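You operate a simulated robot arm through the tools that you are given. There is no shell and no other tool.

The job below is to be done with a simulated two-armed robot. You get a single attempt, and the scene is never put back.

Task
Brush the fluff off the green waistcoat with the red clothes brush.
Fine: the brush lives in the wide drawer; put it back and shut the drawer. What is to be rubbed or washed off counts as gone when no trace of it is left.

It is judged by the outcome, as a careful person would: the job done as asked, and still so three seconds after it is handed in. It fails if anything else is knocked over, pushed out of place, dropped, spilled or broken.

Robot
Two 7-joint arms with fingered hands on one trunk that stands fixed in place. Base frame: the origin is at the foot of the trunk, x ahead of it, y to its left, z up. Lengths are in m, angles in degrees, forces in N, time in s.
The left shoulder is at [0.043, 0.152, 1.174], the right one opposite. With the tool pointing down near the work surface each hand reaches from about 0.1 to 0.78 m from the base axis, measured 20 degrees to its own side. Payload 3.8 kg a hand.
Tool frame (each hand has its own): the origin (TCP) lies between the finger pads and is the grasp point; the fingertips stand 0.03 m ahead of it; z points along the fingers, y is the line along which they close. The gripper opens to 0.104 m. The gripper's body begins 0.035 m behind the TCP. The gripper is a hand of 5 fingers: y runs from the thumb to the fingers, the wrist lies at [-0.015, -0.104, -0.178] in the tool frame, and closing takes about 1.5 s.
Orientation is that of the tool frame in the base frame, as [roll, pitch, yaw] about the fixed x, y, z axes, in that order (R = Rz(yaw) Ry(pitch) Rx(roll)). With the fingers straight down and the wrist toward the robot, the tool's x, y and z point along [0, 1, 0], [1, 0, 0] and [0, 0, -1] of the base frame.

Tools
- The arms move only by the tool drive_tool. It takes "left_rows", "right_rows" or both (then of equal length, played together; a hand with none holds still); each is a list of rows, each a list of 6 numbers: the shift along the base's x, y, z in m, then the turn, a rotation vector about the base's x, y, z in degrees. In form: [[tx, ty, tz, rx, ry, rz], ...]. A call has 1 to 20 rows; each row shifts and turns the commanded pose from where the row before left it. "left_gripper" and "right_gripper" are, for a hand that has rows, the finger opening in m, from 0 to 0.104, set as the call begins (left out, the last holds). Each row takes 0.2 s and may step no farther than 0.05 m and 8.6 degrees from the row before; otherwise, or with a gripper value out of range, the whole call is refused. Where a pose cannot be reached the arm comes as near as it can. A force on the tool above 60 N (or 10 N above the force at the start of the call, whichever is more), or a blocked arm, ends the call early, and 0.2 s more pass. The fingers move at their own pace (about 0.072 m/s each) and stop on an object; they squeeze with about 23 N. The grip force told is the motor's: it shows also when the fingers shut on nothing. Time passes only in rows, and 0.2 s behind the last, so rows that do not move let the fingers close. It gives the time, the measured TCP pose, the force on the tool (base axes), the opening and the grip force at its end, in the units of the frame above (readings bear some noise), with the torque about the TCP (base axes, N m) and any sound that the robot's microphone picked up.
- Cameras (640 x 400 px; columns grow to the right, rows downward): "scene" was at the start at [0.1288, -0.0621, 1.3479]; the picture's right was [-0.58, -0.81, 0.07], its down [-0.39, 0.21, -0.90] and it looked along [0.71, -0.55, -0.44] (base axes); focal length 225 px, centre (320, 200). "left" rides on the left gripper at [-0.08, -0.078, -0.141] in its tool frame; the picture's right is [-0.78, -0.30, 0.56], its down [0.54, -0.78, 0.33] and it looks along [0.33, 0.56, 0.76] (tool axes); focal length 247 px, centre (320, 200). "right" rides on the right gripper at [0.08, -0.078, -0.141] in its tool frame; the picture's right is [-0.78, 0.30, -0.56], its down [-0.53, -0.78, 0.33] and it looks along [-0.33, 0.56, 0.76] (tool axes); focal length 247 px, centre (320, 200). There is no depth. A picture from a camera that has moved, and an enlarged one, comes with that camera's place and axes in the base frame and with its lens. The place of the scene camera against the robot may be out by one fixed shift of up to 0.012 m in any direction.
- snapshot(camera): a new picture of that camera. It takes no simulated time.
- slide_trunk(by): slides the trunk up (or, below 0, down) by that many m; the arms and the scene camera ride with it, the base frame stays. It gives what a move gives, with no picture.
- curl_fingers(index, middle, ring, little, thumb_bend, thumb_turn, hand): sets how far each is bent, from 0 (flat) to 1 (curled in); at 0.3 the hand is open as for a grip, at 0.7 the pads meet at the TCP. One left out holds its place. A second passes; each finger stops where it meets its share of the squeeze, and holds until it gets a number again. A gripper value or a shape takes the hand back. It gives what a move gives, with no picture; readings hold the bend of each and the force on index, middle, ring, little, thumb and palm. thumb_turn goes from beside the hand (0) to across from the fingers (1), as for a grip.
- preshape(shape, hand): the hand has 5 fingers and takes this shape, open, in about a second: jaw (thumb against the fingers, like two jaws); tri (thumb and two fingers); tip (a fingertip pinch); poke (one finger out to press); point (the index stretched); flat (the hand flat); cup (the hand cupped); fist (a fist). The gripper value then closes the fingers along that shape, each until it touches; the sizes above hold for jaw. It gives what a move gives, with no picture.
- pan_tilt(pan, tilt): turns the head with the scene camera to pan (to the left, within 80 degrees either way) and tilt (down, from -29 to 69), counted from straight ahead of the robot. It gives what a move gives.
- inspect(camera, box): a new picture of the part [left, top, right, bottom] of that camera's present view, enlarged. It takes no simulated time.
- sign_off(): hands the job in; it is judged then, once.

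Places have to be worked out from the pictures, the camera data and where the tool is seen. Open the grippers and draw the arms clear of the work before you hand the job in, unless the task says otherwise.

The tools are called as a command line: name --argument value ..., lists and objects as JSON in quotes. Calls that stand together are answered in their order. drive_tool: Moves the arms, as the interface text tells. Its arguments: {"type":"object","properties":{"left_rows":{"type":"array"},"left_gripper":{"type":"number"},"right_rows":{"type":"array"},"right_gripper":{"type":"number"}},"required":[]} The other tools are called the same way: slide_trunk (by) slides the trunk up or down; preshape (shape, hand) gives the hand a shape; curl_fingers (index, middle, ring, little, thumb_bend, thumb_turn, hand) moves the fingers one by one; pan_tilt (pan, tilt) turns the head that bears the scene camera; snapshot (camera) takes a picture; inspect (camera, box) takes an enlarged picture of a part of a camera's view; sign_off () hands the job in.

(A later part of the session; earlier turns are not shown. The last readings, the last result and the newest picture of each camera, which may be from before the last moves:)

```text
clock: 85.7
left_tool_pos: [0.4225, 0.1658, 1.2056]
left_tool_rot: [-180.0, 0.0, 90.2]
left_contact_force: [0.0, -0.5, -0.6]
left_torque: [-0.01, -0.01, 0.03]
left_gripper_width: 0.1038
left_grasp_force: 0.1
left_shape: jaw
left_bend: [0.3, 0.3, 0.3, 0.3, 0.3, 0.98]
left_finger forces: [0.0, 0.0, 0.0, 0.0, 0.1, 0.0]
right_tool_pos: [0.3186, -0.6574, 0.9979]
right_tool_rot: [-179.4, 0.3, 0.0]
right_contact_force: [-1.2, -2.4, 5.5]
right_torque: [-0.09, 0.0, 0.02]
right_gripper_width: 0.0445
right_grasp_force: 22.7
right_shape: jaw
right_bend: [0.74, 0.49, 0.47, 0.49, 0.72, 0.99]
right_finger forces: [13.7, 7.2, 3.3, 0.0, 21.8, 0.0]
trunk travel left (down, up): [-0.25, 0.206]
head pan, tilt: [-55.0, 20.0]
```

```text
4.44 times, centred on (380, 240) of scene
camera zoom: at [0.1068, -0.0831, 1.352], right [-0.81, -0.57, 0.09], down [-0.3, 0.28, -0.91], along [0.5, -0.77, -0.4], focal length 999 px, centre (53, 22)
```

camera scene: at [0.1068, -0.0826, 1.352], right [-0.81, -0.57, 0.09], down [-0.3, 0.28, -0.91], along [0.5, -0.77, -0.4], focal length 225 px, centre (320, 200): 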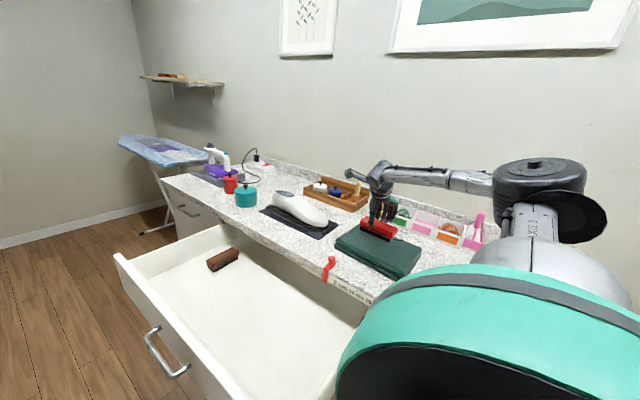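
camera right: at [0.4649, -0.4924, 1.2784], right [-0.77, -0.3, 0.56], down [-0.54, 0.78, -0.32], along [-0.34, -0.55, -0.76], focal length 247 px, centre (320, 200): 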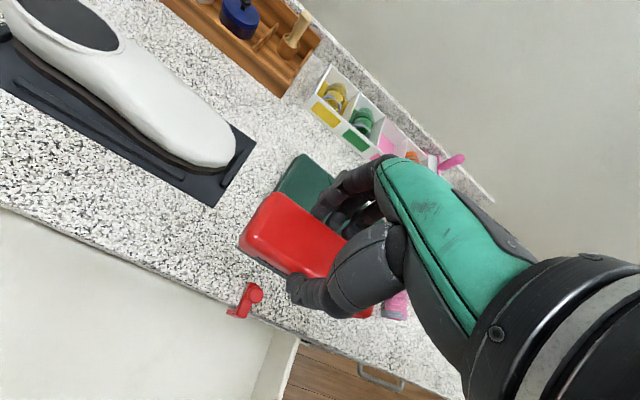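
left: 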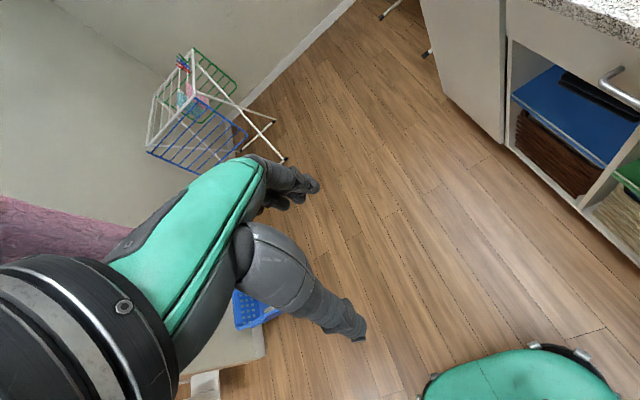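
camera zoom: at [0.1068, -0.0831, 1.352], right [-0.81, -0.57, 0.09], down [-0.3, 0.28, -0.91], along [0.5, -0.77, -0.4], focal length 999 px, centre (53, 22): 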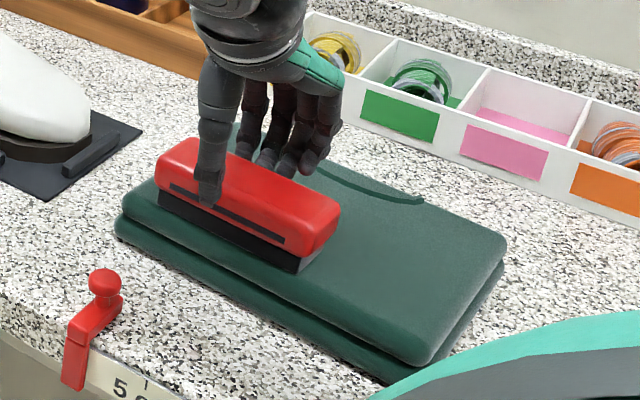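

All lanes have had repeated passes and the waistcoat hasn't shifted. I lift the brush off and move it away over the drawer side to inspect the cloth.

drive_tool --right_rows '[[0, 0, 0.01, 0, 0, 0], [0, 0, 0.03, 0, 0, 0], [0, 0.01, 0.04, 0, 0, 0], [0.01, 0.02, 0.04, 0, 0, 0], [0.02, 0.03, 0.02, 0, 0, 0], [0.03, 0.03, 0, 0, 0, 0], [0.03, 0.03, 0, 0, 0, 0], [0.03, 0.03, 0, 0, 0, 0]]'

inspect --camera "scene" --box '[340, 210, 436, 270]'

inspect --camera "scene" --box '[345, 215, 409, 255]'

```text
clock: 87.5
left_tool_pos: [0.4253, 0.1669, 1.2053]
left_tool_rot: [-179.9, 0.0, 90.2]
left_contact_force: [0.1, 0.8, -0.5]
left_torque: [-0.04, -0.02, 0.0]
left_gripper_width: 0.1039
left_grasp_force: 0.0
left_shape: jaw
left_bend: [0.3, 0.3, 0.3, 0.3, 0.3, 0.98]
left_finger forces: [0.0, 0.1, 0.1, 0.0, 0.1, 0.0]
right_tool_pos: [0.4398, -0.5068, 1.1363]
right_tool_rot: [-179.4, 0.4, -0.1]
right_contact_force: [0.5, -0.2, -1.4]
right_torque: [-0.02, 0.03, 0.0]
right_gripper_width: 0.0448
right_grasp_force: 23.1
right_shape: jaw
right_bend: [0.74, 0.49, 0.47, 0.49, 0.72, 0.99]
right_finger forces: [12.8, 6.4, 2.8, 0.1, 21.8, 0.0]
trunk travel left (down, up): [-0.25, 0.206]
head pan, tilt: [-55.0, 20.0]
```

```text
6.67 times, centred on (388, 240) of scene
camera zoom: at [0.1086, -0.0818, 1.3519], right [-0.81, -0.57, 0.09], down [-0.3, 0.28, -0.91], along [0.5, -0.77, -0.4], focal length 1499 px, centre (-133, -67)
```

zoom: 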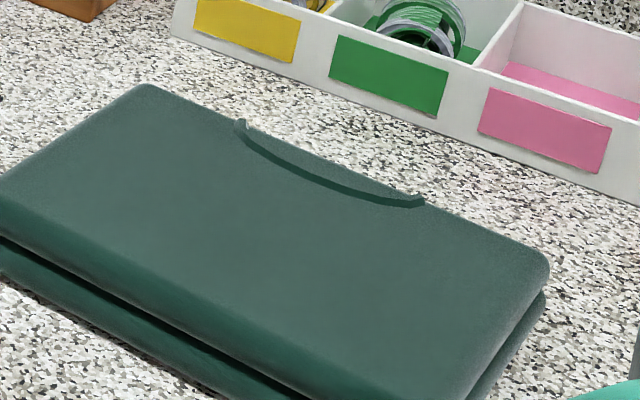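

```text
10.00 times, centred on (377, 235) of scene
camera zoom: at [0.1086, -0.0818, 1.3519], right [-0.81, -0.57, 0.09], down [-0.3, 0.28, -0.91], along [0.5, -0.77, -0.4], focal length 2248 px, centre (-250, -150)
```

zoom: 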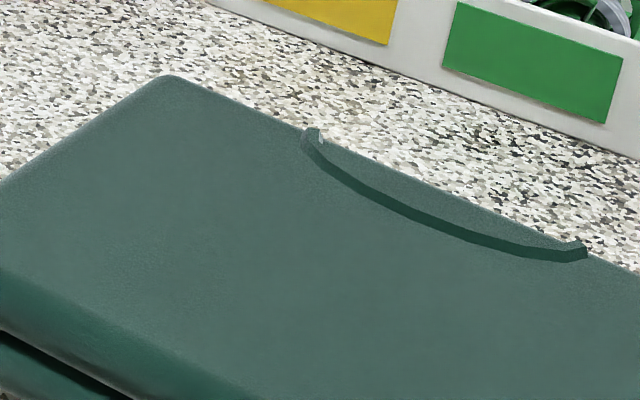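

The cloth is now uniformly clean. I turn the hand back to yaw 90 above the drawer and lower the trunk by 0.1 m again, to return the brush to where it lay.

drive_tool --right_rows '[[0.01, 0.02, 0, 0, 0, 8.2], [0.012, 0.02, 0, 0, 0, 8.2], [0.016, 0.015, 0, 0, 0, 8.2], [0.018, 0.01, 0, 0, 0, 8.2], [0.018, 0.007, 0, 0, 0, 8.2], [0.018, 0.004, 0, 0, 0, 8.2], [0.018, 0.002, 0, 0, 0, 8.2], [0.018, 0, 0, 0, 0, 8.2], [0.018, 0, 0, 0, 0, 8.2], [0.017, 0, 0, 0, 0, 8.2], [0.016, 0.001, 0, 0, 0, 8.0]]'

slide_trunk --by -0.1

snapshot --camera "scene"

snapshot --camera "right"

```text
clock: 89.8
left_tool_pos: [0.4249, 0.1654, 1.2058]
left_tool_rot: [-179.9, 0.0, 90.2]
left_contact_force: [0.9, -0.8, -0.4]
left_torque: [0.0, 0.02, 0.02]
left_gripper_width: 0.1037
left_grasp_force: 0.1
left_shape: jaw
left_bend: [0.3, 0.3, 0.3, 0.3, 0.3, 0.98]
left_finger forces: [0.0, 0.0, 0.0, 0.0, 0.0, 0.1]
right_tool_pos: [0.6187, -0.429, 1.1361]
right_tool_rot: [-179.3, 0.3, 90.0]
right_contact_force: [-0.3, 0.6, 0.1]
right_torque: [0.04, 0.01, -0.04]
right_gripper_width: 0.0448
right_grasp_force: 23.0
right_shape: jaw
right_bend: [0.74, 0.49, 0.47, 0.49, 0.72, 0.99]
right_finger forces: [12.9, 6.2, 2.8, 0.1, 21.9, 0.1]
trunk travel left (down, up): [-0.25, 0.206]
head pan, tilt: [-55.0, 20.0]
```

```text
clock: 91.2
left_tool_pos: [0.4229, 0.1647, 1.1064]
left_tool_rot: [-180.0, -0.1, 90.2]
left_contact_force: [-0.3, -0.2, -0.2]
left_torque: [-0.02, 0.01, 0.01]
left_gripper_width: 0.1037
left_grasp_force: 0.0
left_shape: jaw
left_bend: [0.3, 0.3, 0.3, 0.3, 0.3, 0.98]
left_finger forces: [0.0, 0.0, 0.0, 0.0, 0.1, 0.1]
right_tool_pos: [0.6176, -0.429, 1.0377]
right_tool_rot: [-179.5, 0.3, 90.1]
right_contact_force: [0.5, -0.5, -2.0]
right_torque: [0.04, -0.03, -0.03]
right_gripper_width: 0.0445
right_grasp_force: 23.2
right_shape: jaw
right_bend: [0.74, 0.49, 0.47, 0.49, 0.72, 0.99]
right_finger forces: [12.9, 6.2, 2.7, 0.0, 21.9, 0.0]
trunk travel left (down, up): [-0.15, 0.306]
head pan, tilt: [-55.0, 20.0]
```

```text
taken
camera scene: at [0.1652, -0.0838, 1.2307], right [-0.79, -0.57, 0.2], down [-0.42, 0.28, -0.86], along [0.44, -0.77, -0.46], focal length 225 px, centre (320, 200)
```

scene: 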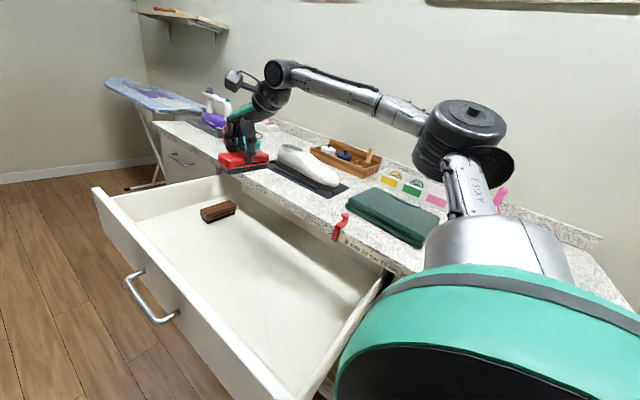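

```text
taken
camera right: at [0.5403, -0.3483, 1.1806], right [0.3, -0.77, 0.56], down [-0.78, -0.54, -0.32], along [0.55, -0.34, -0.77], focal length 247 px, centre (320, 200)
```

right: 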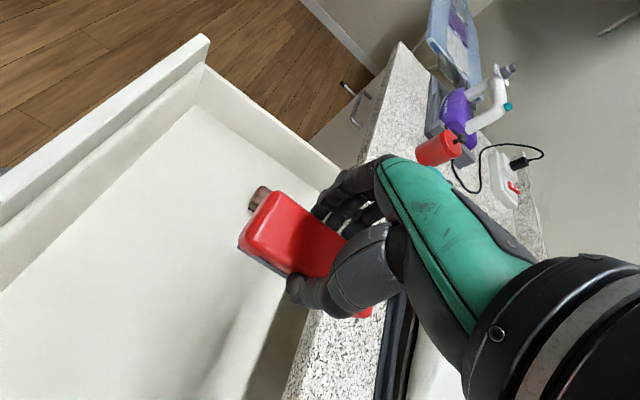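

The brush hangs above its old place. I lower it straight down into the drawer to just above the floor.

drive_tool --right_rows '[[0, -0.002, -0.035, 0, 0, 0], [0, -0.002, -0.035, 0, 0, 0], [0, -0.002, -0.035, 0, 0, 0], [0, 0, -0.035, 0, 0, 0], [0, 0, -0.035, 0, 0, 0], [0, 0, -0.03, 0, 0, 0], [0, 0, -0.018, 0, 0, 0], [0, 0, -0.008, 0, 0, 0], [0, 0, 0, 0, 0, 0]]'

inspect --camera "scene" --box '[170, 170, 330, 270]'

```text
clock: 93.2
left_tool_pos: [0.4239, 0.1647, 1.1052]
left_tool_rot: [179.9, 0.0, 90.2]
left_contact_force: [-0.7, 0.9, 0.0]
left_torque: [0.01, 0.04, 0.02]
left_gripper_width: 0.1039
left_grasp_force: 0.2
left_shape: jaw
left_bend: [0.3, 0.3, 0.3, 0.3, 0.3, 0.98]
left_finger forces: [0.0, 0.1, 0.0, 0.1, 0.0, 0.0]
right_tool_pos: [0.6177, -0.4346, 0.8052]
right_tool_rot: [-179.4, 0.4, 90.0]
right_contact_force: [-0.3, -0.6, -1.1]
right_torque: [0.01, 0.0, 0.0]
right_gripper_width: 0.0447
right_grasp_force: 23.0
right_shape: jaw
right_bend: [0.74, 0.49, 0.47, 0.49, 0.72, 0.99]
right_finger forces: [12.8, 6.3, 2.8, 0.0, 21.9, 0.0]
trunk travel left (down, up): [-0.15, 0.306]
head pan, tilt: [-55.0, 20.0]
```

```text
4.00 times, centred on (250, 220) of scene
camera zoom: at [0.166, -0.0838, 1.2305], right [-0.79, -0.57, 0.2], down [-0.42, 0.28, -0.86], along [0.44, -0.77, -0.46], focal length 899 px, centre (600, 120)
```

zoom: 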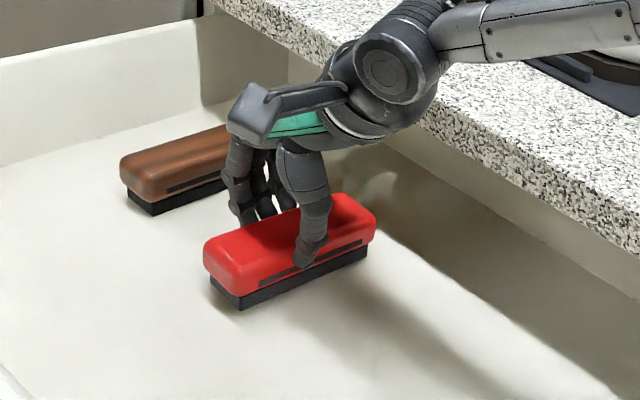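

The brush is a few mm above the drawer floor. I lower it until it touches.

drive_tool --right_rows '[[0, -0.002, -0.002, 0, 0, 0], [0, -0.002, -0.002, 0, 0, 0], [0, 0, -0.002, 0, 0, 0], [0, 0, 0, 0, 0, 0]]'

```text
clock: 94.2
left_tool_pos: [0.4237, 0.1641, 1.1047]
left_tool_rot: [180.0, -0.1, 90.2]
left_contact_force: [0.0, -0.7, 0.5]
left_torque: [0.01, -0.01, 0.0]
left_gripper_width: 0.1039
left_grasp_force: 0.1
left_shape: jaw
left_bend: [0.3, 0.3, 0.3, 0.3, 0.3, 0.98]
left_finger forces: [0.1, 0.0, 0.1, 0.0, 0.0, 0.0]
right_tool_pos: [0.6176, -0.4382, 0.8]
right_tool_rot: [-179.4, 0.3, 90.0]
right_contact_force: [0.2, 0.5, -0.2]
right_torque: [-0.01, 0.02, 0.0]
right_gripper_width: 0.0447
right_grasp_force: 22.5
right_shape: jaw
right_bend: [0.74, 0.49, 0.47, 0.49, 0.72, 0.99]
right_finger forces: [12.9, 6.1, 2.8, 0.0, 22.0, 0.1]
trunk travel left (down, up): [-0.15, 0.306]
head pan, tilt: [-55.0, 20.0]
```

Only just starting to touch. Another 2 mm down.

drive_tool --right_rows '[[0, 0, -0.001, 0, 0, 0], [0, 0, -0.001, 0, 0, 0], [0, 0, 0, 0, 0, 0]]'

```text
clock: 95.0
left_tool_pos: [0.4227, 0.1657, 1.1054]
left_tool_rot: [-179.9, 0.0, 90.2]
left_contact_force: [0.5, 0.4, 0.6]
left_torque: [-0.03, 0.0, -0.03]
left_gripper_width: 0.1036
left_grasp_force: 0.1
left_shape: jaw
left_bend: [0.3, 0.3, 0.3, 0.3, 0.3, 0.98]
left_finger forces: [0.1, 0.0, 0.0, 0.0, 0.0, 0.0]
right_tool_pos: [0.6178, -0.4383, 0.7999]
right_tool_rot: [-179.6, 0.3, 90.0]
right_contact_force: [0.2, -1.2, 6.0]
right_torque: [-0.06, -0.03, -0.02]
right_gripper_width: 0.0452
right_grasp_force: 22.6
right_shape: jaw
right_bend: [0.74, 0.49, 0.47, 0.49, 0.72, 1.0]
right_finger forces: [13.0, 6.4, 3.0, 0.0, 22.1, 0.1]
trunk travel left (down, up): [-0.15, 0.306]
head pan, tilt: [-55.0, 20.0]
```

The brush now rests on the drawer floor (6 N). I open the hand to release it.

drive_tool --right_rows '[[0, 0, 0.001, 0, 0, 0], [0, 0, 0, 0, 0, 0], [0, 0, 0, 0, 0, 0], [0, 0, 0, 0, 0, 0], [0, 0, 0, 0, 0, 0], [0, 0, 0, 0, 0, 0]]' --right_gripper 0.08

inspect --camera "right" --box '[190, 140, 430, 320]'

inspect --camera "scene" --box '[170, 170, 330, 270]'

```text
clock: 96.4
left_tool_pos: [0.4231, 0.165, 1.1041]
left_tool_rot: [-180.0, 0.0, 90.3]
left_contact_force: [1.4, 0.2, 0.6]
left_torque: [0.03, 0.03, 0.01]
left_gripper_width: 0.1036
left_grasp_force: 0.1
left_shape: jaw
left_bend: [0.3, 0.3, 0.3, 0.3, 0.3, 0.98]
left_finger forces: [0.0, 0.0, 0.1, 0.0, 0.0, 0.1]
right_tool_pos: [0.6177, -0.4396, 0.8]
right_tool_rot: [-179.4, 0.3, 89.9]
right_contact_force: [-0.2, -0.2, 0.1]
right_torque: [0.0, 0.01, 0.02]
right_gripper_width: 0.0797
right_grasp_force: 0.1
right_shape: jaw
right_bend: [0.27, 0.35, 0.32, 0.34, 0.53, 0.99]
right_finger forces: [0.0, 0.0, 0.1, 0.0, 0.1, 0.0]
trunk travel left (down, up): [-0.15, 0.306]
head pan, tilt: [-55.0, 20.0]
```

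```text
2.22 times, centred on (310, 230) of right
camera zoom: at [0.541, -0.3583, 0.9422], right [0.3, -0.77, 0.56], down [-0.78, -0.54, -0.32], along [0.55, -0.34, -0.77], focal length 549 px, centre (342, 133)
```

zoom: 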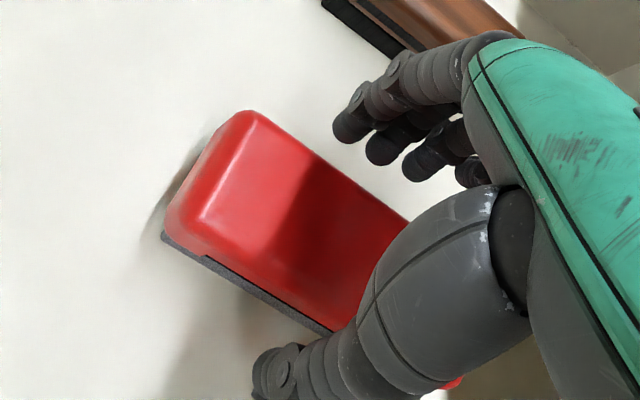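

```text
4.00 times, centred on (250, 220) of scene
camera zoom: at [0.1659, -0.0837, 1.2305], right [-0.79, -0.57, 0.2], down [-0.42, 0.28, -0.86], along [0.44, -0.77, -0.46], focal length 899 px, centre (600, 120)
```

zoom: 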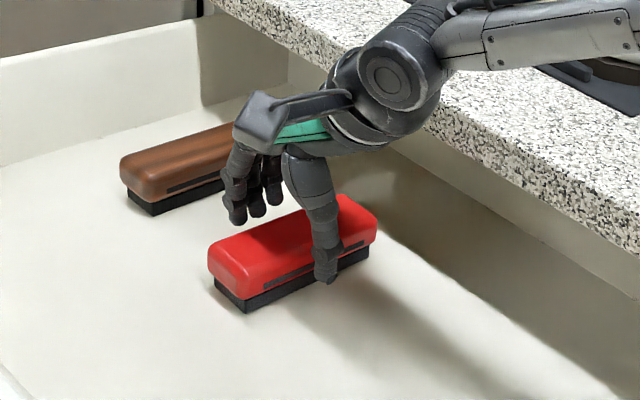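

The brush stands released next to the brown one, as before. I lift the hand straight up out of the drawer.

drive_tool --right_rows '[[0, 0, 0.015, 0, 0, 0], [0, 0, 0.03, 0, 0, 0], [0, 0, 0.04, 0, 0, 0], [0, 0, 0.045, 0, 0, 0], [0, 0, 0.045, 0, 0, 0], [0, 0, 0.045, 0, 0, 0], [0, 0, 0.02, 0, 0, 0]]'

snapshot --camera "scene"

snapshot --camera "right"

```text
clock: 98.0
left_tool_pos: [0.4234, 0.1658, 1.1055]
left_tool_rot: [179.9, 0.0, 90.2]
left_contact_force: [-0.2, 0.0, -0.3]
left_torque: [0.0, 0.03, 0.0]
left_gripper_width: 0.1037
left_grasp_force: 0.0
left_shape: jaw
left_bend: [0.3, 0.3, 0.3, 0.3, 0.3, 0.98]
left_finger forces: [0.0, 0.0, 0.1, 0.1, 0.0, 0.1]
right_tool_pos: [0.6157, -0.4388, 1.04]
right_tool_rot: [-179.3, 0.2, 90.0]
right_contact_force: [-0.9, -0.2, 0.1]
right_torque: [0.01, 0.01, 0.0]
right_gripper_width: 0.0797
right_grasp_force: 0.1
right_shape: jaw
right_bend: [0.27, 0.35, 0.32, 0.33, 0.53, 0.99]
right_finger forces: [0.0, 0.0, 0.0, 0.1, 0.0, 0.1]
trunk travel left (down, up): [-0.15, 0.306]
head pan, tilt: [-55.0, 20.0]
```

```text
taken
camera scene: at [0.1658, -0.0837, 1.2305], right [-0.79, -0.57, 0.2], down [-0.42, 0.28, -0.86], along [0.44, -0.77, -0.46], focal length 225 px, centre (320, 200)
```

scene: 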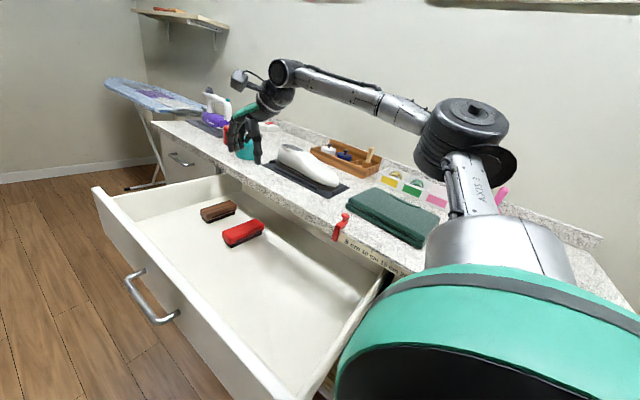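

```text
taken
camera right: at [0.54, -0.3587, 1.1823], right [0.3, -0.77, 0.56], down [-0.78, -0.54, -0.32], along [0.55, -0.34, -0.77], focal length 247 px, centre (320, 200)
```

right: 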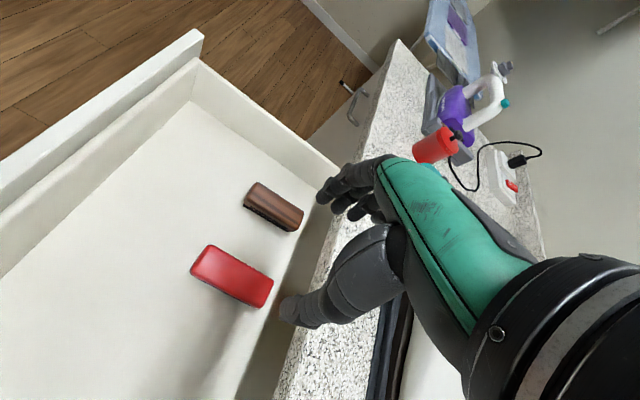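

Both brushes stand upright in the drawer. I move the left hand a bit further away, then carry the closed right hand over the front panel to the outside of the drawer.

drive_tool --left_rows '[[-0.01, 0.03, 0, 0, 0, 0], [-0.01, 0.03, 0, 0, 0, 0], [0, 0, 0, 0, 0, 0], [0, 0, 0, 0, 0, 0], [0, 0, 0, 0, 0, 0], [0, 0, 0, 0, 0, 0], [0, 0, 0, 0, 0, 0], [0, 0, 0, 0, 0, 0], [0, 0, 0, 0, 0, 0]]' --right_rows '[[-0.008, 0.035, 0, 0, 0, 0], [-0.008, 0.04, 0, 0, 0, 0], [-0.008, 0.042, 0, 0, 0, 0], [-0.008, 0.042, 0, 0, 0, 0], [-0.008, 0.042, 0, 0, 0, 0], [-0.008, 0.042, 0, 0, 0, 0], [-0.01, 0.042, 0, 0, 0, 0], [-0.01, 0.042, 0, 0, 0, 0], [-0.008, 0.04, 0, 0, 0, 0]]' --right_gripper 0.0

snapshot --camera "scene"

snapshot --camera "right"

```text
clock: 100.0
left_tool_pos: [0.4063, 0.2256, 1.1035]
left_tool_rot: [-179.9, 0.0, 90.1]
left_contact_force: [0.3, 0.1, -0.3]
left_torque: [-0.02, 0.05, -0.01]
left_gripper_width: 0.1038
left_grasp_force: 0.1
left_shape: jaw
left_bend: [0.3, 0.3, 0.3, 0.3, 0.3, 0.98]
left_finger forces: [0.1, 0.1, 0.1, 0.0, 0.1, 0.0]
right_tool_pos: [0.5435, -0.0729, 1.0382]
right_tool_rot: [-179.4, 0.2, 89.9]
right_contact_force: [0.3, 0.5, 0.0]
right_torque: [-0.01, -0.04, 0.05]
right_gripper_width: 0.0
right_grasp_force: 23.2
right_shape: jaw
right_bend: [0.7, 0.7, 0.7, 0.7, 0.47, 1.0]
right_finger forces: [0.0, 0.0, 0.0, 0.0, 0.0, 0.0]
trunk travel left (down, up): [-0.15, 0.306]
head pan, tilt: [-55.0, 20.0]
```

```text
taken
camera scene: at [0.1672, -0.0834, 1.2302], right [-0.79, -0.57, 0.2], down [-0.42, 0.28, -0.86], along [0.44, -0.77, -0.46], focal length 225 px, centre (320, 200)
```

scene: 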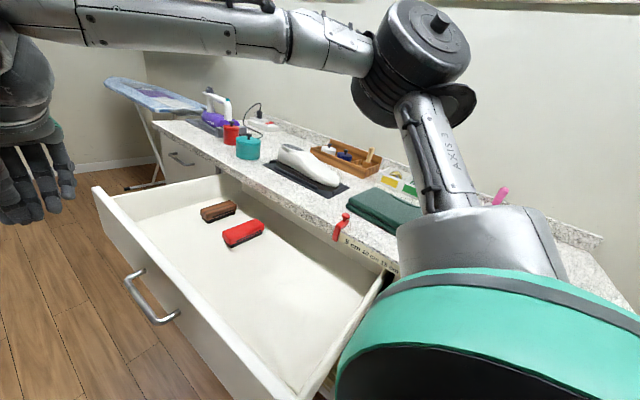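

```text
taken
camera right: at [0.4661, 0.0091, 1.1817], right [0.3, -0.77, 0.56], down [-0.78, -0.54, -0.32], along [0.55, -0.34, -0.77], focal length 247 px, centre (320, 200)
```

right: 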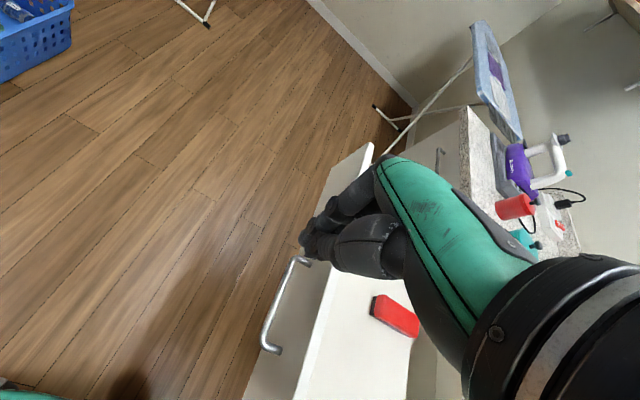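

The handle bar is now at about y = -0.165; the closed hand is in front of it. I lower the hand to bar height in the free space in front.

drive_tool --right_rows '[[0, 0.005, -0.04, 0, 0, 0], [0, 0, -0.04, 0, 0, 0], [0, 0, -0.04, 0, 0, 0], [0, 0, -0.04, 0, 0, 0], [0, 0, -0.04, 0, 0, 0], [0, 0, -0.035, 0, 0, 0]]'

snapshot --camera "right"

snapshot --camera "scene"

```text
clock: 101.4
left_tool_pos: [0.4036, 0.2258, 1.105]
left_tool_rot: [-179.8, 0.0, 90.2]
left_contact_force: [-0.1, 0.3, 0.4]
left_torque: [-0.01, 0.02, -0.01]
left_gripper_width: 0.1036
left_grasp_force: 0.1
left_shape: jaw
left_bend: [0.3, 0.3, 0.3, 0.3, 0.3, 0.98]
left_finger forces: [0.0, 0.0, 0.0, 0.1, 0.0, 0.0]
right_tool_pos: [0.5417, -0.0663, 0.8046]
right_tool_rot: [-179.2, 0.2, 89.9]
right_contact_force: [0.0, 0.3, 0.7]
right_torque: [-0.01, 0.02, -0.04]
right_gripper_width: 0.0002
right_grasp_force: 22.9
right_shape: jaw
right_bend: [0.7, 0.7, 0.7, 0.7, 0.47, 1.0]
right_finger forces: [0.0, 0.0, 0.1, 0.0, 0.0, 0.0]
trunk travel left (down, up): [-0.15, 0.306]
head pan, tilt: [-55.0, 20.0]
```

```text
taken
camera right: at [0.4658, 0.0132, 0.9473], right [0.3, -0.77, 0.56], down [-0.78, -0.54, -0.32], along [0.55, -0.34, -0.77], focal length 247 px, centre (320, 200)
```

right: 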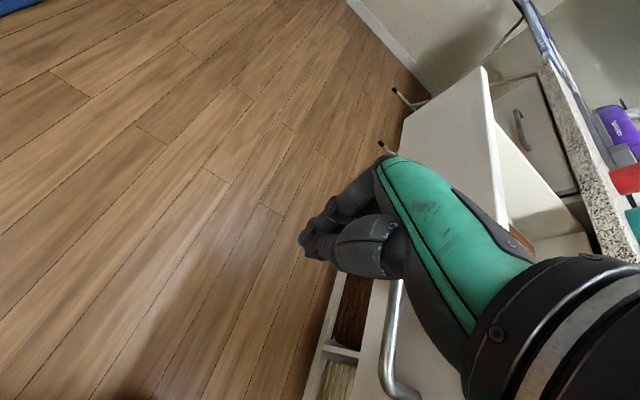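

```text
taken
camera scene: at [0.1665, -0.0838, 1.2304], right [-0.79, -0.57, 0.2], down [-0.42, 0.28, -0.86], along [0.44, -0.77, -0.46], focal length 225 px, centre (320, 200)
```

scene: 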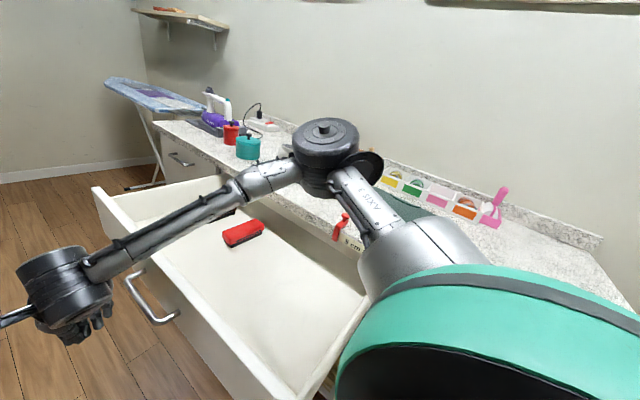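

The hand is at bar height in front of the handle. I push gently in -y so the side of the hand pushes the handle and the drawer in.

drive_tool --right_rows '[[0, -0.012, 0, 0, 0, 0], [0, -0.012, 0, 0, 0, 0], [0, -0.01, 0, 0, 0, 0], [0, -0.01, 0, 0, 0, 0], [0, -0.01, 0, 0, 0, 0], [0, -0.012, 0, 0, 0, 0], [0, -0.014, 0, 0, 0, 0], [0, -0.014, 0, 0, 0, 0], [0, -0.014, 0, 0, 0, 0], [0, -0.014, 0, 0, 0, 0]]'

snapshot --camera "right"

snapshot --camera "scene"

```text
clock: 103.6
left_tool_pos: [0.4044, 0.2255, 1.1059]
left_tool_rot: [-179.9, 0.0, 90.1]
left_contact_force: [0.4, -0.1, -0.2]
left_torque: [0.02, 0.0, 0.01]
left_gripper_width: 0.1038
left_grasp_force: 0.1
left_shape: jaw
left_bend: [0.3, 0.3, 0.3, 0.3, 0.3, 0.98]
left_finger forces: [0.0, 0.0, 0.0, 0.0, 0.1, 0.0]
right_tool_pos: [0.5415, -0.189, 0.8042]
right_tool_rot: [-179.4, 0.3, 89.9]
right_contact_force: [0.3, 1.4, 0.7]
right_torque: [-0.01, -0.01, -0.01]
right_gripper_width: 0.0001
right_grasp_force: 23.4
right_shape: jaw
right_bend: [0.7, 0.7, 0.7, 0.7, 0.47, 1.0]
right_finger forces: [0.0, 0.0, 0.0, 0.1, 0.0, 0.0]
trunk travel left (down, up): [-0.15, 0.306]
head pan, tilt: [-55.0, 20.0]
```

```text
taken
camera right: at [0.465, -0.1087, 0.9467], right [0.3, -0.77, 0.56], down [-0.78, -0.54, -0.32], along [0.55, -0.34, -0.77], focal length 247 px, centre (320, 200)
```

right: 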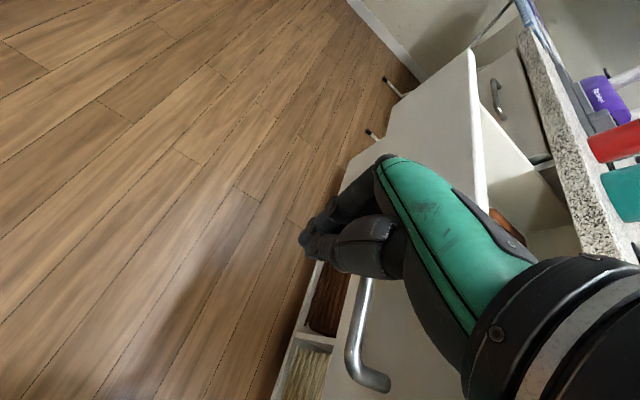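

```text
taken
camera scene: at [0.1657, -0.0841, 1.2305], right [-0.79, -0.57, 0.2], down [-0.42, 0.28, -0.86], along [0.44, -0.77, -0.46], focal length 225 px, centre (320, 200)
```

scene: 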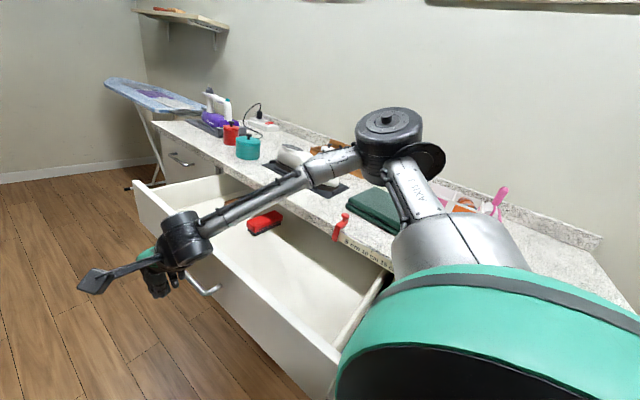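

The drawer slides in smoothly with little force. I keep pushing, another 0.17 m.

drive_tool --right_rows '[[0, -0.012, 0, 0, 0, 0], [0, -0.014, 0, 0, 0, 0], [0, -0.014, 0, 0, 0, 0], [0, -0.014, 0, 0, 0, 0], [0, -0.014, 0, 0, 0, 0], [0, -0.014, 0, 0, 0, 0], [0, -0.014, 0, 0, 0, 0], [0, -0.014, 0, 0, 0, 0], [0, -0.014, 0, 0, 0, 0], [0, -0.014, 0, 0, 0, 0], [0, -0.014, 0, 0, 0, 0], [0, -0.014, 0, 0, 0, 0]]'

snapshot --camera "right"

snapshot --camera "scene"

```text
clock: 106.2
left_tool_pos: [0.4038, 0.224, 1.1052]
left_tool_rot: [-180.0, 0.1, 90.3]
left_contact_force: [-0.4, -0.6, 0.2]
left_torque: [0.04, -0.02, 0.01]
left_gripper_width: 0.1037
left_grasp_force: 0.0
left_shape: jaw
left_bend: [0.3, 0.3, 0.3, 0.3, 0.3, 0.98]
left_finger forces: [0.0, 0.1, 0.0, 0.0, 0.1, 0.1]
right_tool_pos: [0.541, -0.3553, 0.8032]
right_tool_rot: [-179.4, 0.3, 89.9]
right_contact_force: [0.4, -0.1, -0.2]
right_torque: [0.02, -0.01, -0.02]
right_gripper_width: 0.0002
right_grasp_force: 22.7
right_shape: jaw
right_bend: [0.7, 0.7, 0.7, 0.7, 0.47, 1.0]
right_finger forces: [0.1, 0.1, 0.0, 0.1, 0.0, 0.0]
trunk travel left (down, up): [-0.15, 0.306]
head pan, tilt: [-55.0, 20.0]
```

```text
taken
camera right: at [0.4647, -0.2751, 0.9462], right [0.3, -0.77, 0.56], down [-0.78, -0.54, -0.32], along [0.55, -0.34, -0.77], focal length 247 px, centre (320, 200)
```

right: 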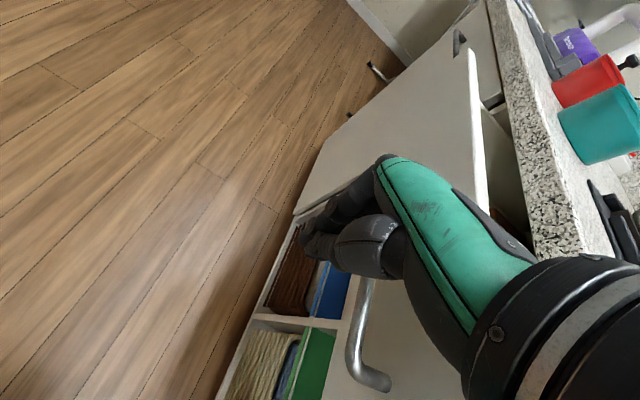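

```text
taken
camera scene: at [0.1657, -0.084, 1.2305], right [-0.79, -0.57, 0.2], down [-0.42, 0.28, -0.86], along [0.44, -0.77, -0.46], focal length 225 px, centre (320, 200)
```

scene: 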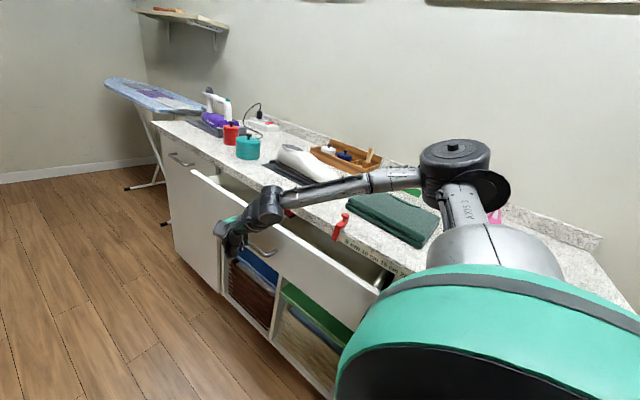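

About 0.10 m remains. I push 6 cm more and check clearances to the red rider and counter edge.

drive_tool --right_rows '[[0, -0.01, 0, 0, 0, 0], [0, -0.012, 0, 0, 0, 0], [0, -0.012, 0, 0, 0, 0], [0, -0.012, 0, 0, 0, 0], [0, -0.012, 0, 0, 0, 0]]'

inspect --camera "scene" --box '[180, 140, 420, 290]'

snapshot --camera "right"

```text
clock: 107.4
left_tool_pos: [0.4032, 0.2245, 1.1052]
left_tool_rot: [-180.0, 0.0, 90.2]
left_contact_force: [-0.3, 1.2, -0.8]
left_torque: [0.0, 0.01, 0.0]
left_gripper_width: 0.1037
left_grasp_force: 0.0
left_shape: jaw
left_bend: [0.3, 0.3, 0.3, 0.3, 0.3, 0.98]
left_finger forces: [0.0, 0.1, 0.0, 0.1, 0.1, 0.0]
right_tool_pos: [0.5426, -0.4126, 0.8033]
right_tool_rot: [-179.3, 0.4, 90.0]
right_contact_force: [-0.6, -0.5, 0.8]
right_torque: [-0.02, 0.0, 0.0]
right_gripper_width: 0.0
right_grasp_force: 22.5
right_shape: jaw
right_bend: [0.7, 0.7, 0.7, 0.7, 0.48, 1.0]
right_finger forces: [0.0, 0.0, 0.0, 0.0, 0.0, 0.0]
trunk travel left (down, up): [-0.15, 0.306]
head pan, tilt: [-55.0, 20.0]
```

```text
2.67 times, centred on (300, 215) of scene
camera zoom: at [0.1658, -0.084, 1.2305], right [-0.79, -0.57, 0.2], down [-0.42, 0.28, -0.86], along [0.44, -0.77, -0.46], focal length 600 px, centre (373, 160)
```

zoom: 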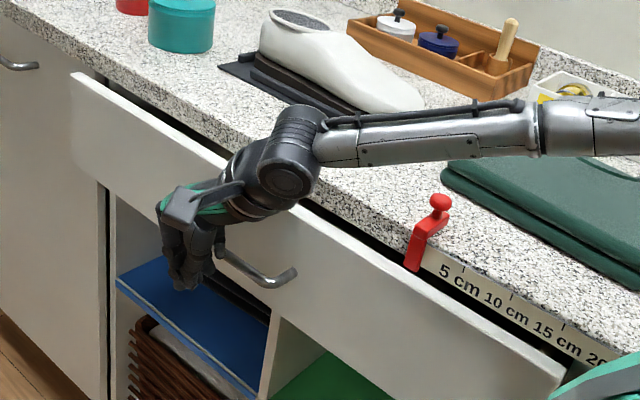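

```text
taken
camera right: at [0.4646, -0.3326, 0.9466], right [0.3, -0.77, 0.56], down [-0.78, -0.54, -0.32], along [0.55, -0.34, -0.77], focal length 247 px, centre (320, 200)
```

right: 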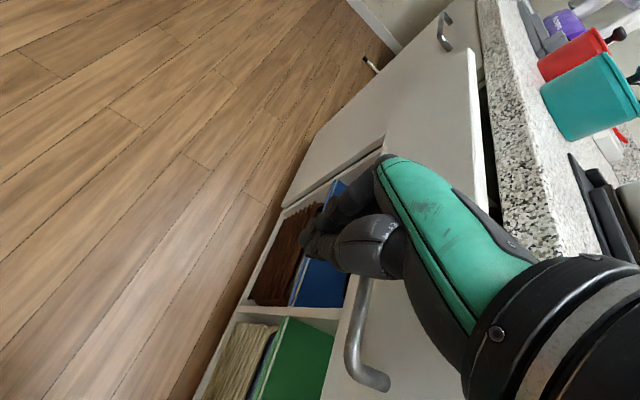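

Clearances are fine; about 4-5 cm remain. I push on in 1 cm steps until the drawer front seats.

drive_tool --right_rows '[[0, -0.01, 0, 0, 0, 0], [0, -0.01, 0, 0, 0, 0], [0, -0.01, 0, 0, 0, 0], [0, -0.006, 0, 0, 0, 0], [0, -0.004, 0, 0, 0, 0]]'

inspect --camera "scene" --box '[180, 140, 420, 290]'

snapshot --camera "right"

```text
clock: 108.6
left_tool_pos: [0.4041, 0.2253, 1.1047]
left_tool_rot: [-180.0, -0.1, 90.2]
left_contact_force: [-0.1, 0.4, 0.4]
left_torque: [0.0, 0.0, 0.04]
left_gripper_width: 0.1039
left_grasp_force: 0.0
left_shape: jaw
left_bend: [0.3, 0.3, 0.3, 0.3, 0.3, 0.98]
left_finger forces: [0.0, 0.1, 0.1, 0.0, 0.1, 0.0]
right_tool_pos: [0.5411, -0.4523, 0.805]
right_tool_rot: [-179.4, 0.3, 90.0]
right_contact_force: [0.0, 0.8, 1.1]
right_torque: [-0.02, 0.0, 0.01]
right_gripper_width: 0.0
right_grasp_force: 22.8
right_shape: jaw
right_bend: [0.7, 0.7, 0.7, 0.7, 0.48, 1.0]
right_finger forces: [0.1, 0.1, 0.0, 1.0, 0.0, 0.1]
trunk travel left (down, up): [-0.15, 0.306]
head pan, tilt: [-55.0, 20.0]
```

```text
2.67 times, centred on (300, 215) of scene
camera zoom: at [0.1658, -0.0836, 1.2306], right [-0.79, -0.57, 0.2], down [-0.42, 0.28, -0.86], along [0.44, -0.77, -0.46], focal length 600 px, centre (373, 160)
```

zoom: 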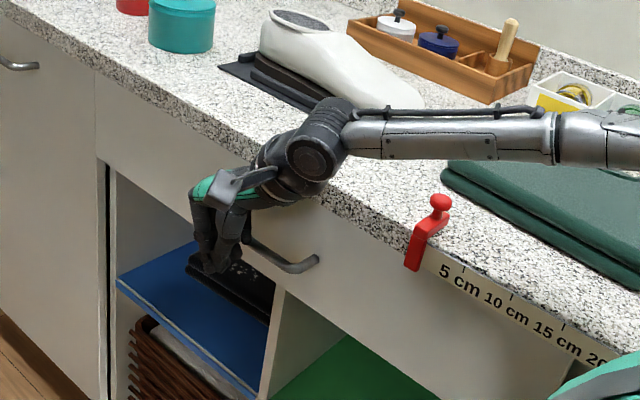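

```text
taken
camera right: at [0.4649, -0.3721, 0.9473], right [0.3, -0.77, 0.56], down [-0.78, -0.54, -0.32], along [0.55, -0.34, -0.77], focal length 247 px, centre (320, 200)
```

right: 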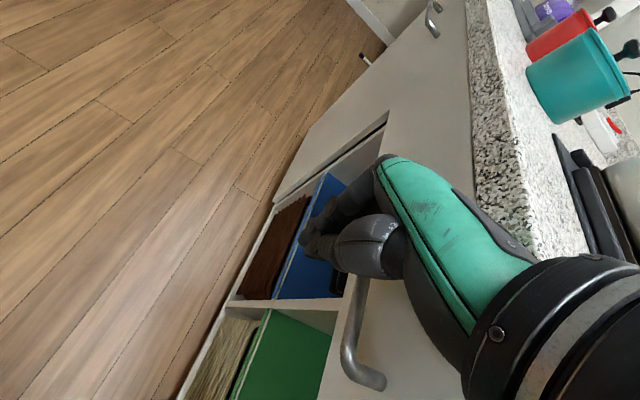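

Nearly shut. I push a few millimetres more and watch for the force to rise as it seats.

drive_tool --right_rows '[[0, -0.004, 0, 0, 0, 0], [0, -0.004, 0, 0, 0, 0], [0, 0, 0, 0, 0, 0]]'

inspect --camera "right" --box '[280, 100, 520, 400]'

inspect --camera "scene" --box '[180, 160, 310, 290]'

```text
clock: 109.4
left_tool_pos: [0.4032, 0.2263, 1.1053]
left_tool_rot: [-180.0, -0.1, 90.2]
left_contact_force: [0.0, -0.3, 0.4]
left_torque: [-0.02, 0.03, -0.04]
left_gripper_width: 0.1035
left_grasp_force: 0.0
left_shape: jaw
left_bend: [0.3, 0.3, 0.3, 0.3, 0.3, 0.98]
left_finger forces: [0.0, 0.0, 0.0, 0.0, 0.1, 0.0]
right_tool_pos: [0.5409, -0.4611, 0.8029]
right_tool_rot: [-179.5, 0.3, 90.0]
right_contact_force: [-0.5, -0.4, -0.2]
right_torque: [0.02, 0.03, 0.02]
right_gripper_width: 0.0
right_grasp_force: 22.6
right_shape: jaw
right_bend: [0.7, 0.7, 0.7, 0.7, 0.48, 1.0]
right_finger forces: [0.0, 0.1, 0.0, 0.1, 0.1, 0.0]
trunk travel left (down, up): [-0.15, 0.306]
head pan, tilt: [-55.0, 20.0]
```

```text
1.33 times, centred on (400, 250) of right
camera zoom: at [0.4652, -0.3803, 0.9467], right [0.3, -0.77, 0.56], down [-0.78, -0.54, -0.32], along [0.55, -0.34, -0.77], focal length 329 px, centre (213, 133)
```

zoom: 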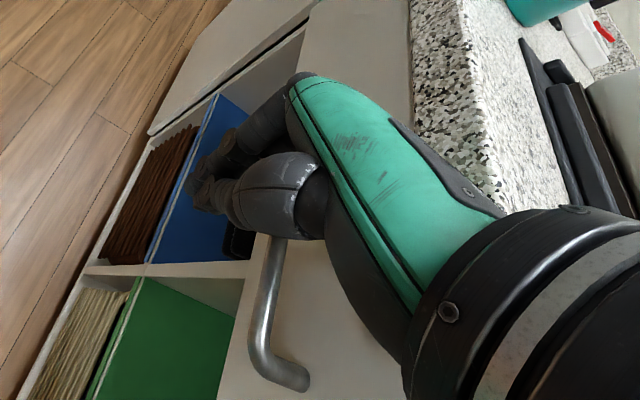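

```text
3.08 times, centred on (245, 225) of scene
camera zoom: at [0.1658, -0.0836, 1.2305], right [-0.79, -0.57, 0.2], down [-0.42, 0.28, -0.86], along [0.44, -0.77, -0.46], focal length 692 px, centre (551, 123)
```

zoom: 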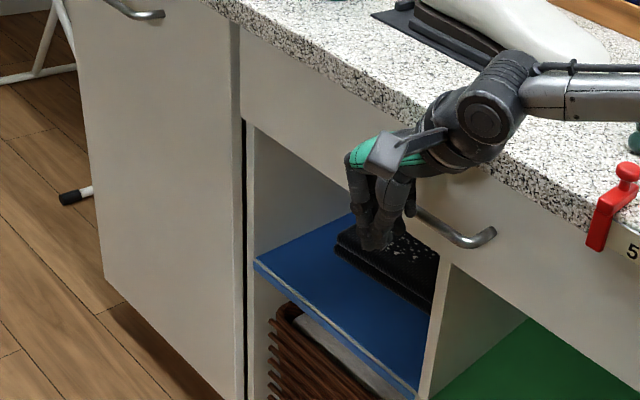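

No force felt now; the drawer may have slid in ahead of the hand. I advance a little more to make sure it is seated.

drive_tool --right_rows '[[0, -0.004, 0, 0, 0, 0], [0, -0.004, 0, 0, 0, 0], [0, 0, 0, 0, 0, 0]]'

inspect --camera "right" --box '[280, 100, 520, 400]'

```text
clock: 110.2
left_tool_pos: [0.404, 0.2254, 1.1056]
left_tool_rot: [-180.0, 0.0, 90.3]
left_contact_force: [1.1, -0.1, -0.8]
left_torque: [0.01, -0.02, -0.01]
left_gripper_width: 0.1036
left_grasp_force: 0.1
left_shape: jaw
left_bend: [0.3, 0.3, 0.3, 0.3, 0.3, 0.98]
left_finger forces: [0.0, 0.0, 0.1, 0.0, 0.1, 0.0]
right_tool_pos: [0.5434, -0.4683, 0.8043]
right_tool_rot: [-179.5, 0.3, 90.0]
right_contact_force: [0.7, 2.2, 1.1]
right_torque: [-0.01, -0.01, 0.01]
right_gripper_width: 0.0
right_grasp_force: 23.1
right_shape: jaw
right_bend: [0.7, 0.7, 0.7, 0.7, 0.48, 1.0]
right_finger forces: [0.0, 0.0, 0.0, 2.3, 0.0, 0.0]
trunk travel left (down, up): [-0.15, 0.306]
head pan, tilt: [-55.0, 20.0]
```

```text
1.33 times, centred on (400, 250) of right
camera zoom: at [0.4653, -0.3878, 0.9473], right [0.3, -0.77, 0.56], down [-0.78, -0.54, -0.32], along [0.55, -0.34, -0.77], focal length 329 px, centre (213, 133)
```

zoom: 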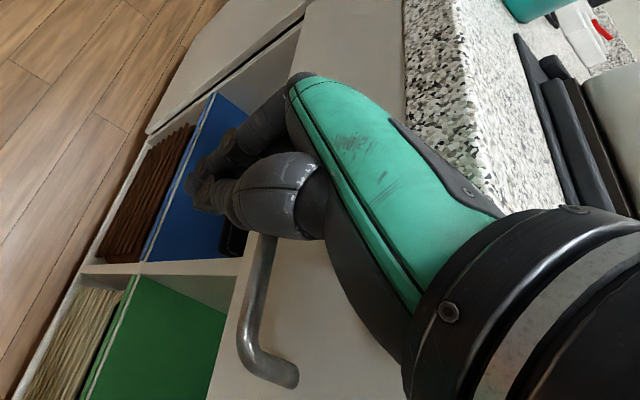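

The bar now reads y = -0.524, its closed position, and no longer moves with the hand. I press a few millimetres more to confirm it is seated.

drive_tool --right_rows '[[0, -0.004, 0, 0, 0, 0], [0, -0.003, 0, 0, 0, 0], [0, 0, 0, 0, 0, 0]]'

```text
clock: 111.0
left_tool_pos: [0.4044, 0.2261, 1.1048]
left_tool_rot: [-180.0, 0.2, 90.3]
left_contact_force: [0.5, -0.4, 0.9]
left_torque: [-0.02, -0.01, 0.0]
left_gripper_width: 0.1036
left_grasp_force: 0.1
left_shape: jaw
left_bend: [0.3, 0.3, 0.3, 0.3, 0.3, 0.98]
left_finger forces: [0.1, 0.0, 0.1, 0.0, 0.1, 0.0]
right_tool_pos: [0.5421, -0.4748, 0.8054]
right_tool_rot: [-179.4, 0.3, 90.0]
right_contact_force: [0.6, 8.2, 1.2]
right_torque: [-0.1, 0.03, 0.05]
right_gripper_width: 0.0
right_grasp_force: 22.4
right_shape: jaw
right_bend: [0.7, 0.7, 0.7, 0.7, 0.48, 1.0]
right_finger forces: [0.0, 0.0, 0.1, 7.1, 0.0, 1.7]
trunk travel left (down, up): [-0.15, 0.306]
head pan, tilt: [-55.0, 20.0]
```

8 N of resistance: the drawer is seated. I back the hand away in +y without touching the handle.

drive_tool --right_rows '[[0, 0.01, 0, 0, 0, 0], [0, 0.02, 0, 0, 0, 0], [0, 0.03, 0, 0, 0, 0], [0, 0.04, 0, 0, 0, 0], [0, 0.04, 0, 0, 0, 0], [0, 0.03, 0.02, 0, 0, 0], [0, 0, 0.04, 0, 0, 0], [0, 0, 0.04, 0, 0, 0], [0, 0, 0.04, 0, 0, 0], [0, 0, 0.04, 0, 0, 0], [0, 0, 0.04, 0, 0, 0], [0, 0, 0.04, 0, 0, 0]]'

snapshot --camera "scene"

inspect --camera "scene" --box '[170, 140, 410, 290]'

snapshot --camera "right"

```text
clock: 113.6
left_tool_pos: [0.4029, 0.2259, 1.1063]
left_tool_rot: [-180.0, 0.0, 90.1]
left_contact_force: [0.7, 0.8, 0.7]
left_torque: [-0.02, -0.01, 0.04]
left_gripper_width: 0.1035
left_grasp_force: 0.1
left_shape: jaw
left_bend: [0.3, 0.3, 0.3, 0.3, 0.3, 0.98]
left_finger forces: [0.1, 0.0, 0.1, 0.1, 0.0, 0.1]
right_tool_pos: [0.5425, -0.3059, 1.0646]
right_tool_rot: [-179.4, 0.3, 90.1]
right_contact_force: [0.4, -0.3, 0.2]
right_torque: [0.01, 0.01, 0.01]
right_gripper_width: 0.0
right_grasp_force: 22.7
right_shape: jaw
right_bend: [0.7, 0.7, 0.7, 0.7, 0.48, 1.0]
right_finger forces: [0.0, 0.0, 0.0, 0.1, 0.0, 0.0]
trunk travel left (down, up): [-0.15, 0.306]
head pan, tilt: [-55.0, 20.0]
```

```text
taken
camera scene: at [0.1653, -0.0832, 1.2307], right [-0.79, -0.57, 0.2], down [-0.42, 0.28, -0.86], along [0.44, -0.77, -0.46], focal length 225 px, centre (320, 200)
```

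scene: 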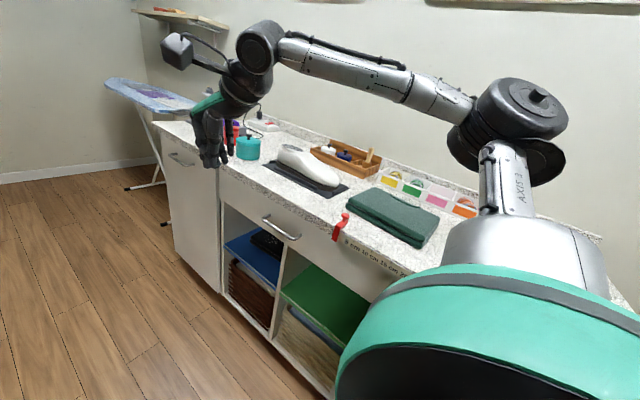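

```text
2.67 times, centred on (290, 215) of scene
camera zoom: at [0.1653, -0.0832, 1.2307], right [-0.79, -0.57, 0.2], down [-0.42, 0.28, -0.86], along [0.44, -0.77, -0.46], focal length 600 px, centre (400, 160)
```

zoom: 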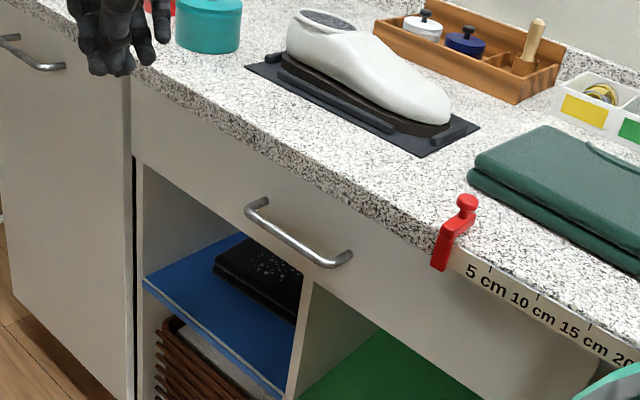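

```text
taken
camera right: at [0.4649, -0.224, 1.2079], right [0.3, -0.77, 0.56], down [-0.78, -0.54, -0.32], along [0.55, -0.34, -0.77], focal length 247 px, centre (320, 200)
```

right: 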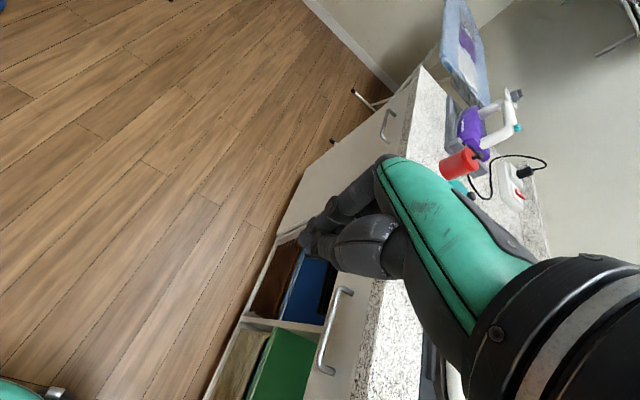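

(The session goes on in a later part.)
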